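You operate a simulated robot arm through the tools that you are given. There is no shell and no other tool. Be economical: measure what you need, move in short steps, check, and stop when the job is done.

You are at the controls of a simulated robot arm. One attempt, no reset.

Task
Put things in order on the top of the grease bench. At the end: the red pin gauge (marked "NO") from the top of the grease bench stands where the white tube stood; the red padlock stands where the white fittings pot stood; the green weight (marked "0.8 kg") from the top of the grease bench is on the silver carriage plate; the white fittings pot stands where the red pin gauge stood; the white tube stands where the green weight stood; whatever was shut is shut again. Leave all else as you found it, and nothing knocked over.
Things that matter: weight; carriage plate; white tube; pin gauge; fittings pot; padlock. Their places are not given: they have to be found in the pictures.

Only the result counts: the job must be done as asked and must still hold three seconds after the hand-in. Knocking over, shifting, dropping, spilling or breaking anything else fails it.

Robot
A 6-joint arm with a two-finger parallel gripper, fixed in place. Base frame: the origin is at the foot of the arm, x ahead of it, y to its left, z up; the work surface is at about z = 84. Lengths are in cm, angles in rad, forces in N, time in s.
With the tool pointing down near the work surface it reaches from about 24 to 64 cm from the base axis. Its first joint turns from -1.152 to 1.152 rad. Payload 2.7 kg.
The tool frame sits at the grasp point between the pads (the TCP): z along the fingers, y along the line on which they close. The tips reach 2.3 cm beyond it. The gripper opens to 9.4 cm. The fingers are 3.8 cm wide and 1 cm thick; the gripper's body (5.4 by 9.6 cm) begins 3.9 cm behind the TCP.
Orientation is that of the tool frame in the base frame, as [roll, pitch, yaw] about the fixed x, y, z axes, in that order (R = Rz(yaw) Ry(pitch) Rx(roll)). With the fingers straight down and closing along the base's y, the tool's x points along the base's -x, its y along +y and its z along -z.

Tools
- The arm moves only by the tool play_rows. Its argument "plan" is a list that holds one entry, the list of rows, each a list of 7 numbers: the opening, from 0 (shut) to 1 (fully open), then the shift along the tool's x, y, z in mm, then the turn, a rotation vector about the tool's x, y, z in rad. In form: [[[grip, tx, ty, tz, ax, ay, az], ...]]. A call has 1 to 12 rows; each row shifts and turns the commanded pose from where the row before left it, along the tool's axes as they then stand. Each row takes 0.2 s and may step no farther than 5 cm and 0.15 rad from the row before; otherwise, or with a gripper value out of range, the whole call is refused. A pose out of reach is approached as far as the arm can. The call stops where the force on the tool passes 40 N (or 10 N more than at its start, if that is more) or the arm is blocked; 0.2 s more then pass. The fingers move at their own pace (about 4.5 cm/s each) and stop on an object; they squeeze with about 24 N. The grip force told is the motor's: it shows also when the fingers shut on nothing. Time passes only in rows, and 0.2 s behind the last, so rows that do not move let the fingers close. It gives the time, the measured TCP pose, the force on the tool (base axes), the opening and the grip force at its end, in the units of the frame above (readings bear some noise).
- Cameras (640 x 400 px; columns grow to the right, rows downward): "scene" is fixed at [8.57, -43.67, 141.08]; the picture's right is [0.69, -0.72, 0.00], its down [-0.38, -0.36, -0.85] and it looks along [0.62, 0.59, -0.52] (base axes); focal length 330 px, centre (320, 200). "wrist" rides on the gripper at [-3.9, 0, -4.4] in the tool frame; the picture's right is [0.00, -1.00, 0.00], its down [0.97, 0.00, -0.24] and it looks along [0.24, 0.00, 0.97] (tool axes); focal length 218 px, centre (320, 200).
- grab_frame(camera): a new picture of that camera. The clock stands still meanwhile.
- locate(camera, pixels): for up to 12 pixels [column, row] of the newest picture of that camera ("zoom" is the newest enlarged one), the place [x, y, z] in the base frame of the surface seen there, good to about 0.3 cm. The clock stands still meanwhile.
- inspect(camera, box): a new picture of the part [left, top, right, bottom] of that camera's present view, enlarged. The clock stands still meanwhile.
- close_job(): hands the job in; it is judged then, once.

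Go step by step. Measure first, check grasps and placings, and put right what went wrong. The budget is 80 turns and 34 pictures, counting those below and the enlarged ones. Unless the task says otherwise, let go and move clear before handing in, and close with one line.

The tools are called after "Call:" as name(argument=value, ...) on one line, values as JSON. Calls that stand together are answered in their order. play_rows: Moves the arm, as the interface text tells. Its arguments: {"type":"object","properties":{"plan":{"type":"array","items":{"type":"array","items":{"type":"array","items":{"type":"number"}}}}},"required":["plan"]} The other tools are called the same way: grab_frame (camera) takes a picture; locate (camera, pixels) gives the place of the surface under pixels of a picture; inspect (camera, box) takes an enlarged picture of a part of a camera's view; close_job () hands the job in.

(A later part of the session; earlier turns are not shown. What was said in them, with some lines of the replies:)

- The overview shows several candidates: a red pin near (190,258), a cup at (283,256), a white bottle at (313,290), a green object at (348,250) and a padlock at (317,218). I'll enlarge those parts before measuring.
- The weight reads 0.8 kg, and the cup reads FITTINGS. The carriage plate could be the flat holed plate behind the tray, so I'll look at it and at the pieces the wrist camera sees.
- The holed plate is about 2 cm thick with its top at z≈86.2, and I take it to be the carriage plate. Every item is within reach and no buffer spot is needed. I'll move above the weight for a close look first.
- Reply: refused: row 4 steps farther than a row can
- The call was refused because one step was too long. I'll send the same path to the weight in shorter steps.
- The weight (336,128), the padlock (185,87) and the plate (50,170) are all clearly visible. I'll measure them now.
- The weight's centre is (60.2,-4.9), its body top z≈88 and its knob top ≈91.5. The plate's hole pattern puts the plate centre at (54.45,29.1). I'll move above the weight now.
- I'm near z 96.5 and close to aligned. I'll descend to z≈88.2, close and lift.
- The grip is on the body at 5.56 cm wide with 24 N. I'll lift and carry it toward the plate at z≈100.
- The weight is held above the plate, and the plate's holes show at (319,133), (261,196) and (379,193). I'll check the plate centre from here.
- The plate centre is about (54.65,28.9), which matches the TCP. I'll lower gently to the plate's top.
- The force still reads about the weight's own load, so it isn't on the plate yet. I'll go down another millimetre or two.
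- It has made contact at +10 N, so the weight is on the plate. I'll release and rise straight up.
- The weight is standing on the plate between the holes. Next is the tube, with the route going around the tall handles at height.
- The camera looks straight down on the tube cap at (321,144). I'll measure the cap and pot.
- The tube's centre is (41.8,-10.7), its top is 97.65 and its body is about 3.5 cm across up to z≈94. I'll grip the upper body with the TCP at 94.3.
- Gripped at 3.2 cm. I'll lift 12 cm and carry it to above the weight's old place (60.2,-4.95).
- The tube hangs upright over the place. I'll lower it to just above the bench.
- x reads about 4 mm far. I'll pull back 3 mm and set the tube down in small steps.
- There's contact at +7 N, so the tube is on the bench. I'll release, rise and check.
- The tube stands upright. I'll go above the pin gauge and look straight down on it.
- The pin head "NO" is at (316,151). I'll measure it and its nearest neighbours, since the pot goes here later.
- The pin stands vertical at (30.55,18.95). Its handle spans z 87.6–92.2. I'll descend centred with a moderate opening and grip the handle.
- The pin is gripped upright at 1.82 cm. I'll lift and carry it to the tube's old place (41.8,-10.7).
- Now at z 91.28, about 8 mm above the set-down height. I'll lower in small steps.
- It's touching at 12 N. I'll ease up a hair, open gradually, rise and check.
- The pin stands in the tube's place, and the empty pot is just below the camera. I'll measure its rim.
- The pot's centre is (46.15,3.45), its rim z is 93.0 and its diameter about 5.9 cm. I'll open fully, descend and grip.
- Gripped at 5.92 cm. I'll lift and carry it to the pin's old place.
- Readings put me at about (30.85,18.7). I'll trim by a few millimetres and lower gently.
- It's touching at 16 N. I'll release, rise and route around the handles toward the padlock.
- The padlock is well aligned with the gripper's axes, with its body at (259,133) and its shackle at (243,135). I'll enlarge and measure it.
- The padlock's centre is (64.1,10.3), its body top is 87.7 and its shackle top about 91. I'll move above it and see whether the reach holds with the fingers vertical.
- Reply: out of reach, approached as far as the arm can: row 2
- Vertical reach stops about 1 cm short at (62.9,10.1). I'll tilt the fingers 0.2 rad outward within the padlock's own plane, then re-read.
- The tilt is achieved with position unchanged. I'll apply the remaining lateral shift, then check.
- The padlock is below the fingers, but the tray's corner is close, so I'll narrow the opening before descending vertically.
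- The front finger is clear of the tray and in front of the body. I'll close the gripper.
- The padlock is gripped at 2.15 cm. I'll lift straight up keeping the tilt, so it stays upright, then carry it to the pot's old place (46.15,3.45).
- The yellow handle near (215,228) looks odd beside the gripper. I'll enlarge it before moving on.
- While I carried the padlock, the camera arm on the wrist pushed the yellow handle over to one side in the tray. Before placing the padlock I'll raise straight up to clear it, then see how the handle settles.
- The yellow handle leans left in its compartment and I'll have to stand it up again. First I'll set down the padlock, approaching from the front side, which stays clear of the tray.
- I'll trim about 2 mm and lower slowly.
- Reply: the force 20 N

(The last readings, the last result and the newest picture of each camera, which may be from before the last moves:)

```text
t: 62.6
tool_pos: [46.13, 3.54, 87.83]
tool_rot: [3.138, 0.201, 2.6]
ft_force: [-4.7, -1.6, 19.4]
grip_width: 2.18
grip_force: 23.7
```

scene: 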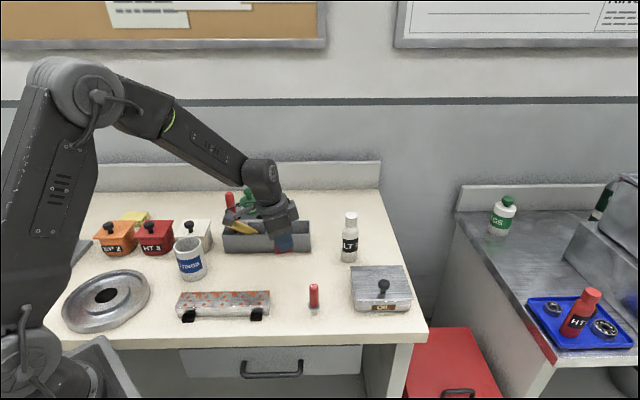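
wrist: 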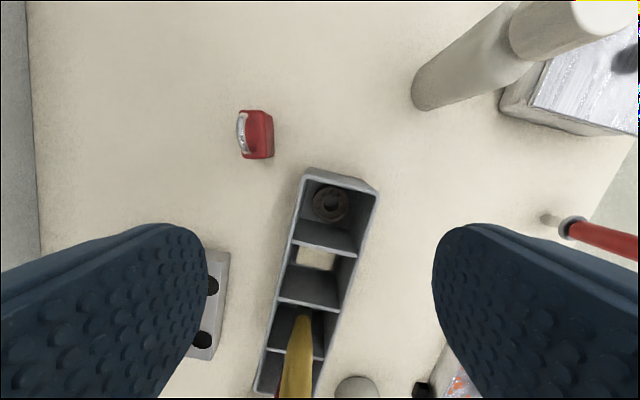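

It's touching at 19 N. I'll ease up slightly, open, rise vertically, and return the tool to straight down.

Call:
play_rows(plan=[[[0.05, -0.2, 0, -0.9, 0, 0, 0], [0.3, 0, 0, 0, 0, 0, 0], [0.5, 0, 0, 0, 0, 0, 0], [0.5, 0, 0, 0, 0, 0, 0], [0.5, -6, 0, -30, 0, 0, 0], [0.5, -9, 0, -44, 0, 0, 0], [0.5, -9, 0, -44, 0, 0, 0], [0.5, -9, 0, -44, 0, 0, 0], [0.5, 0, 0, 0, 0, 0.1, 0], [0.5, 0, 0, 0, 0, 0.1, 0], [0.5, 0, -30, 0, 0, 0, 0], [0.5, 0, 0, 0, 0, 0, 0]]])

Call:
play_rows(plan=[[[0.5, 0, 0, 0, 0, 0, -0.135], [0.5, 0, 0, 0, 0, 0, -0.135], [0.5, 0, 0, 0, 0, 0, -0.135], [0.5, 0, 0, 0, 0, 0, -0.136], [0.5, 0, 0, 0, 0, 0, 0]]])

Call:
grab_frame(camera="wrist")

```text
t: 65.2
tool_pos: [44.5, 0.66, 104.45]
tool_rot: [3.14, -0.001, 2.603]
ft_force: [-0.3, 0.7, 0.5]
grip_width: 4.71
grip_force: 0.1
```

```text
t: 66.4
tool_pos: [44.58, 0.92, 104.33]
tool_rot: [3.141, 0.001, -3.139]
ft_force: [0.3, -0.2, 0.4]
grip_width: 4.74
grip_force: 0.0
```

```text
5 pictures are left
```

wrist: 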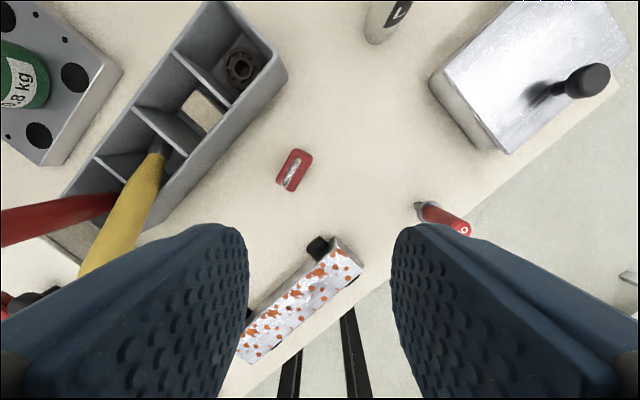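

The padlock stands in the pot's place. Now I'll measure the leaning yellow handle (157,150)–(100,260) and its tray.

Call:
locate(camera="wrist", pixels=[[158, 148], [154, 165], [145, 182], [132, 208], [115, 235], [95, 265], [136, 106], [198, 152], [97, 155], [162, 225], [285, 68], [60, 215]])

Call:
inspect(camera="wrist", box=[40, 70, 240, 290])

```text
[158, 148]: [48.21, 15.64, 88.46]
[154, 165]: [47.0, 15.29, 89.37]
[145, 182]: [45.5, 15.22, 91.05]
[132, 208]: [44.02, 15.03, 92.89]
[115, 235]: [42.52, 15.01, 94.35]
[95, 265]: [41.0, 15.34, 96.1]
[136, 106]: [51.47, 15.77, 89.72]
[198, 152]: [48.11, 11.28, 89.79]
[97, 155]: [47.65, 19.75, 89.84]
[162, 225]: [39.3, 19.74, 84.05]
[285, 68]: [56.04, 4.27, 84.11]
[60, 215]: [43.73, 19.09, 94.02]
```

```text
1.82 times, centred on (140, 180) of wrist
```

zoom: 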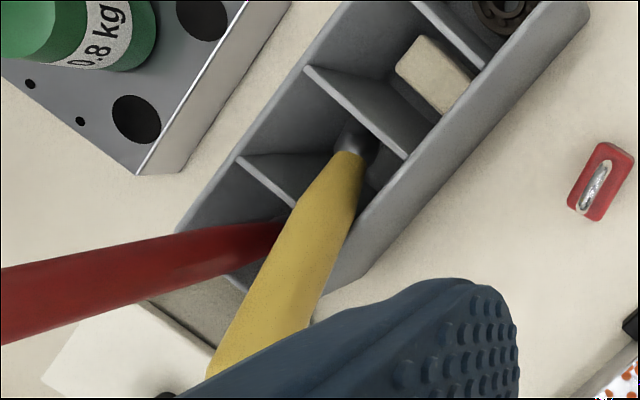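

The yellow handle leans 0.73 rad toward the base in the x–z plane at y≈15.3. Its foot is still in its compartment and its top end is near (39.4,15.4,96.7). It originally stood vertical at about (47.5,15.9), reaching z≈100. I'll grip its top end with the tool tilted to match, lift it out, rotate it upright and put it back. First I'll stage the tool behind it.

Call:
play_rows(plan=[[[0.4, 17.5, 36, 0, 0, 0, 0], [0.4, 17.5, 36, 0, 0, 0, 0], [0.4, 17.5, 36, 0, 0, 0, 0], [0.4, 17.5, 36, 0, 0, 0, 0], [0.4, 0, 0, 0, 0, -0.125, 0], [0.4, 0, 0, 0, 0, -0.125, 0], [0.4, 0, 0, 0, 0, -0.125, 0], [0.4, 0, 0, 0, 0, -0.125, 0], [0.4, 0, 0, 0, 0, 0, 0]]])

Call:
grab_frame(camera="wrist")

```text
t: 68.4
tool_pos: [37.62, 15.36, 104.45]
tool_rot: [3.139, 0.501, -3.139]
ft_force: [-0.1, 0.0, -0.3]
grip_width: 3.75
grip_force: 0.1
```

```text
3 pictures are left
```

wrist: 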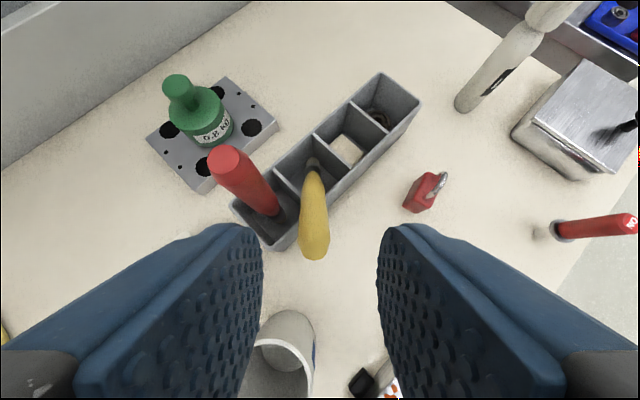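

The yellow handle lies centred between the fingers, with its end near (315,245) and its ferrule at (312,163). I'll measure its axis, and the red handle for clearance.

Call:
locate(camera="wrist", pixels=[[312, 163], [312, 178], [313, 195], [314, 212], [315, 228], [315, 240], [315, 252], [302, 235], [328, 235], [225, 160], [275, 205], [312, 330]])

```text
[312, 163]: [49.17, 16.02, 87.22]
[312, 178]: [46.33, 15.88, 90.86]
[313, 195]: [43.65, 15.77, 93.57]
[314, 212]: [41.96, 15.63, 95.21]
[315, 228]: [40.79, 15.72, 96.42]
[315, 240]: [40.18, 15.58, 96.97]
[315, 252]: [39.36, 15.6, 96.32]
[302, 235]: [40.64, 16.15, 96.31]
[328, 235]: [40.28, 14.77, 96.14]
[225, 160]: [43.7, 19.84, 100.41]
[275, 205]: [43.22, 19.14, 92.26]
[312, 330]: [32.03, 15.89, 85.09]
```

The axis is confirmed at y≈15.6 with the lean about 0.76 rad. I'll advance along the tool axis to (40.8,15.6,95.0) and close.

Call:
play_rows(plan=[[[0.4, 17.2, 2.4, 0, 0, 0, 0], [0.4, 0, 0, 40, 0, 0, 0], [0.4, 0, 0, 38, 0, 0, 0], [0.4, 0, 0, 20, 0, 0, 0], [0.4, 0, 0, 0, 0, 0, 0], [0.05, 0, 0, 0, 0, 0, 0], [0.05, 0, 0, 0, 0, 0, 0], [0.05, 0, 0, 0, 0, 0, 0], [0.05, 0, 0, 0, 0, 0, 0]]])

```text
t: 70.4
tool_pos: [40.93, 15.61, 95.09]
tool_rot: [3.138, 0.501, -3.141]
ft_force: [-2.8, 10.6, 0.6]
grip_width: 2.19
grip_force: 23.4
```

Gripped at 2.19 cm with a small side load. I'll lift straight up 12.5 cm.

Call:
play_rows(plan=[[[0.05, -4.8, 0, -8.8, 0, 0, 0], [0.05, -9.6, 0, -17.6, 0, 0, 0], [0.05, -14.4, 0, -26.3, 0, 0, 0], [0.05, -14.4, 0, -26.3, 0, 0, 0], [0.05, -16.8, 0, -30.7, 0, 0, 0], [0.05, 0, 0, 0, 0, 0, 0]]])

```text
t: 71.8
tool_pos: [40.74, 15.7, 107.42]
tool_rot: [3.14, 0.502, -3.141]
ft_force: [-0.2, -0.4, -0.5]
grip_width: 2.03
grip_force: 23.6
```

The handle is lifted free. I'll rotate it upright and check with an enlarged view.

Call:
play_rows(plan=[[[0.05, 0, 0, 0, 0, 0.15, 0], [0.05, 0, 0, 0, 0, 0.15, 0], [0.05, 0, 0, 0, 0, 0.15, 0], [0.05, 0, 0, 0, 0, 0.15, 0], [0.05, 0, 0, 0, 0, 0.15, 0], [0.05, 0, 0, 0, 0, 0, 0], [0.05, 0, 0, 0, 0, 0, 0]]])

Call:
inspect(camera="scene", box=[170, 130, 320, 250])

```text
t: 73.4
tool_pos: [40.77, 15.59, 107.48]
tool_rot: [3.138, -0.251, -3.141]
ft_force: [-0.4, -0.2, -0.5]
grip_width: 2.04
grip_force: 24.0
```

```text
3.33 times, centred on (245, 190) of scene
```

zoom: 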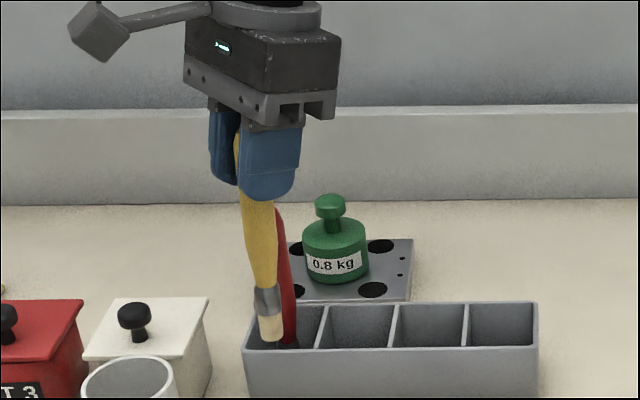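

It's a brush, held near vertical. I'll measure its axis along its visible length.

Call:
locate(camera="zoom", pixels=[[257, 200], [258, 215], [260, 235], [262, 255], [264, 275], [267, 298], [270, 320], [271, 335], [271, 341], [248, 225], [271, 225], [292, 325]])

```text
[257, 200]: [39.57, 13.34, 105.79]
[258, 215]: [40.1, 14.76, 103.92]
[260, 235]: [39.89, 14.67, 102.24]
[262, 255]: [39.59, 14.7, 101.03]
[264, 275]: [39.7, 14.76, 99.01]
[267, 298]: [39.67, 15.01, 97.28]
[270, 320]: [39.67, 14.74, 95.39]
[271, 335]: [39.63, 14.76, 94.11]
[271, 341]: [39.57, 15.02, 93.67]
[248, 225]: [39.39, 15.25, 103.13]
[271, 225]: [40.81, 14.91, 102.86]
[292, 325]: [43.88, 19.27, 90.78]
```

The brush's foot is about 0.08 rad short of vertical, off toward the base. I'll correct that, carry it over its compartment (47.55,15.85), and begin lowering it.

Call:
play_rows(plan=[[[0.05, 0, 0, 0, 0, -0.08, 0], [0.05, -32.2, 1.2, -11, 0, 0, 0], [0.05, -32.2, 1.3, -11, 0, 0, 0], [0.05, 0, 0, 0, 0, 0, 0], [0.05, 0, 0, 0, 0, 0, 0]]])

```text
t: 74.6
tool_pos: [47.59, 15.8, 108.66]
tool_rot: [3.14, -0.17, -3.141]
ft_force: [-0.5, 0.5, -0.9]
grip_width: 2.05
grip_force: 24.3
```

In position at (47.6,15.8) with the foot near z 94.8. I'll lower 8.5 cm into the compartment.

Call:
play_rows(plan=[[[0.05, -5.1, 0, 29.5, 0, 0, 0], [0.05, -5.1, 0, 29.5, 0, 0, 0], [0.05, -4.2, 0, 24.6, 0, 0, 0], [0.05, 0, 0, 0, 0, 0, 0], [0.05, 0, 0, 0, 0, 0, 0]]])

```text
t: 75.8
tool_pos: [47.38, 15.61, 100.3]
tool_rot: [-3.141, -0.167, -3.141]
ft_force: [-0.1, -0.5, -0.6]
grip_width: 2.08
grip_force: 24.4
```

No contact yet. I'll step down slowly.

Call:
play_rows(plan=[[[0.05, -0.7, 0, 4, 0, 0, 0], [0.05, -0.3, 0, 2, 0, 0, 0], [0.05, -0.3, 0, 2, 0, 0, 0], [0.05, 0, 0, 0, 0, 0, 0]]])

```text
t: 76.8
tool_pos: [47.36, 15.76, 99.38]
tool_rot: [-3.141, -0.169, -3.138]
ft_force: [-0.2, -0.6, 0.1]
grip_width: 2.03
grip_force: 23.9
```

Call:
play_rows(plan=[[[0.05, -0.3, 0, 2, 0, 0, 0], [0.05, -0.2, 0, 1.5, 0, 0, 0], [0.05, -0.2, 0, 1, 0, 0, 0], [0.05, 0, 0, 0, 0, 0, 0]]])

```text
t: 77.8
tool_pos: [47.45, 15.68, 98.93]
tool_rot: [3.14, -0.168, -3.139]
ft_force: [-0.1, -0.8, -0.1]
grip_width: 2.01
grip_force: 24.0
```

Call:
play_rows(plan=[[[0.05, -0.2, 0, 1.2, 0, 0, 0], [0.05, -0.2, 0, 1.2, 0, 0, 0], [0.05, 0, 0, 0, 0, 0, 0]]])

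```text
t: 78.6
tool_pos: [47.4, 15.62, 98.67]
tool_rot: [3.141, -0.168, -3.139]
ft_force: [0.3, -0.2, -1.0]
grip_width: 2.02
grip_force: 23.6
```

Call:
play_rows(plan=[[[0.05, -0.2, 0, 1.2, 0, 0, 0], [0.05, -0.2, 0, 1.2, 0, 0, 0], [0.05, 0, 0, 0, 0, 0, 0]]])

```text
t: 79.4
tool_pos: [47.38, 15.72, 98.42]
tool_rot: [3.141, -0.169, -3.141]
ft_force: [-0.9, -0.3, 4.8]
grip_width: 2.06
grip_force: 23.9
```

It's touching at 5 N. Before releasing I'll verify it is upright.

Call:
inspect(camera="scene", box=[200, 150, 320, 250])

```text
4.00 times, centred on (260, 200) of scene
```

zoom: 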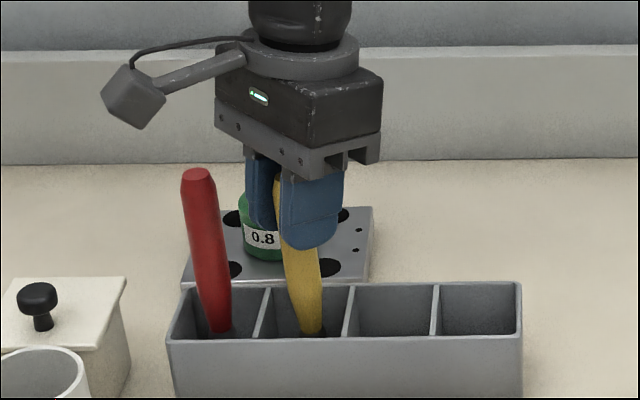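

In the image plane the brush's slant (11 px over 87) matches a true vertical (10.7). I'll check its tilt in depth too.

Call:
locate(camera="zoom", pixels=[[300, 252], [302, 262], [304, 275], [306, 288], [308, 300], [310, 312], [312, 325], [198, 190], [204, 220], [210, 250], [215, 280], [220, 315]])

```text
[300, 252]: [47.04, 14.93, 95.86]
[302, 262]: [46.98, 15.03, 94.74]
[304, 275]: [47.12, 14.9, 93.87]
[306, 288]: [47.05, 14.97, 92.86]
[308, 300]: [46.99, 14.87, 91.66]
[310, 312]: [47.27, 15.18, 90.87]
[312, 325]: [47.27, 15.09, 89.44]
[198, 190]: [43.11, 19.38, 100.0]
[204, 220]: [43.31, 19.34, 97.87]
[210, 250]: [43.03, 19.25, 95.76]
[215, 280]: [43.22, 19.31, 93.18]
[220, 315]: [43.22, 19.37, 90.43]
```

The brush is vertical. I'll open gently and rise clear, then level the tool away from the bench items.

Call:
play_rows(plan=[[[0.05, 0, 0, -0.4, 0, 0, 0], [0.2, 0, 0, 0, 0, 0, 0], [0.25, 0, 0, 0, 0, 0, 0], [0.35, 0, 0, 0, 0, 0, 0], [0.35, 0, 0, 0, 0, 0, 0], [0.35, 3.4, 0, -19.7, 0, 0, 0], [0.35, 6, 0, -34.5, 0, 0, 0], [0.35, 7.6, 0, -44, 0, 0, 0], [0.35, 0, 0, 0, 0, -0.085, 0], [0.35, 0, 0, 0, 0, -0.085, 0], [0.35, 40, -20, 0, 0, 0, 0], [0.35, 40, -20, 0, 0, 0, 0]]])

Call:
play_rows(plan=[[[0.35, 40, -10, -10, 0, 0, 0], [0.35, 40, 0, 0, 0, 0, 0], [0.35, 0, 0, 0, 0, 0, 0], [0.35, 0, 0, 0, 0, 0, 0], [0.35, 0, 0, 0, 0, 0, 0], [0.35, 0, 0, 0, 0, 0, 0]]])

Call:
grab_frame(camera="scene")

```text
t: 82.0
tool_pos: [39.28, 11.76, 108.4]
tool_rot: [-3.141, 0.002, -3.139]
ft_force: [0.0, 0.3, 0.5]
grip_width: 3.26
grip_force: 0.1
```

```text
t: 83.4
tool_pos: [31.33, 10.8, 109.31]
tool_rot: [-3.139, 0.003, -3.141]
ft_force: [0.6, 0.7, 0.2]
grip_width: 3.3
grip_force: 0.0
```

```text
0 pictures are left
```

scene: 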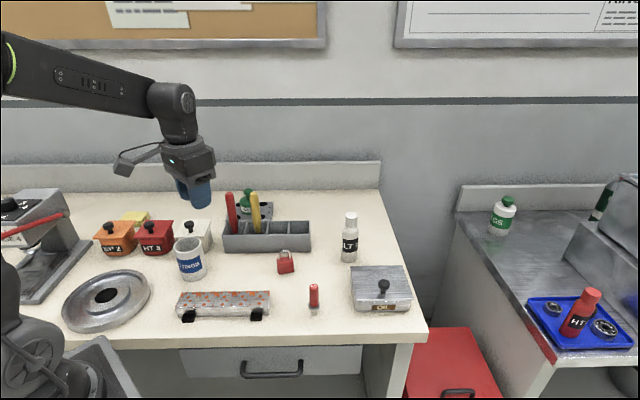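

The last picture shows the brush upright again at (254,210). The weight is on the plate, and the tube, pin, pot and padlock are all standing in their new places. The gripper is open and clear, so I'm handing in.

Call:
close_job()

```text
The job is handed in.
```

I handed the job in with all five items where you asked. On the way, the wrist's camera arm knocked the yellow brush in the tray over to one side. I stood it upright again, within a few millimetres of its estimated original spot, but its rotation about its own axis may differ. Nothing that was shut was opened.
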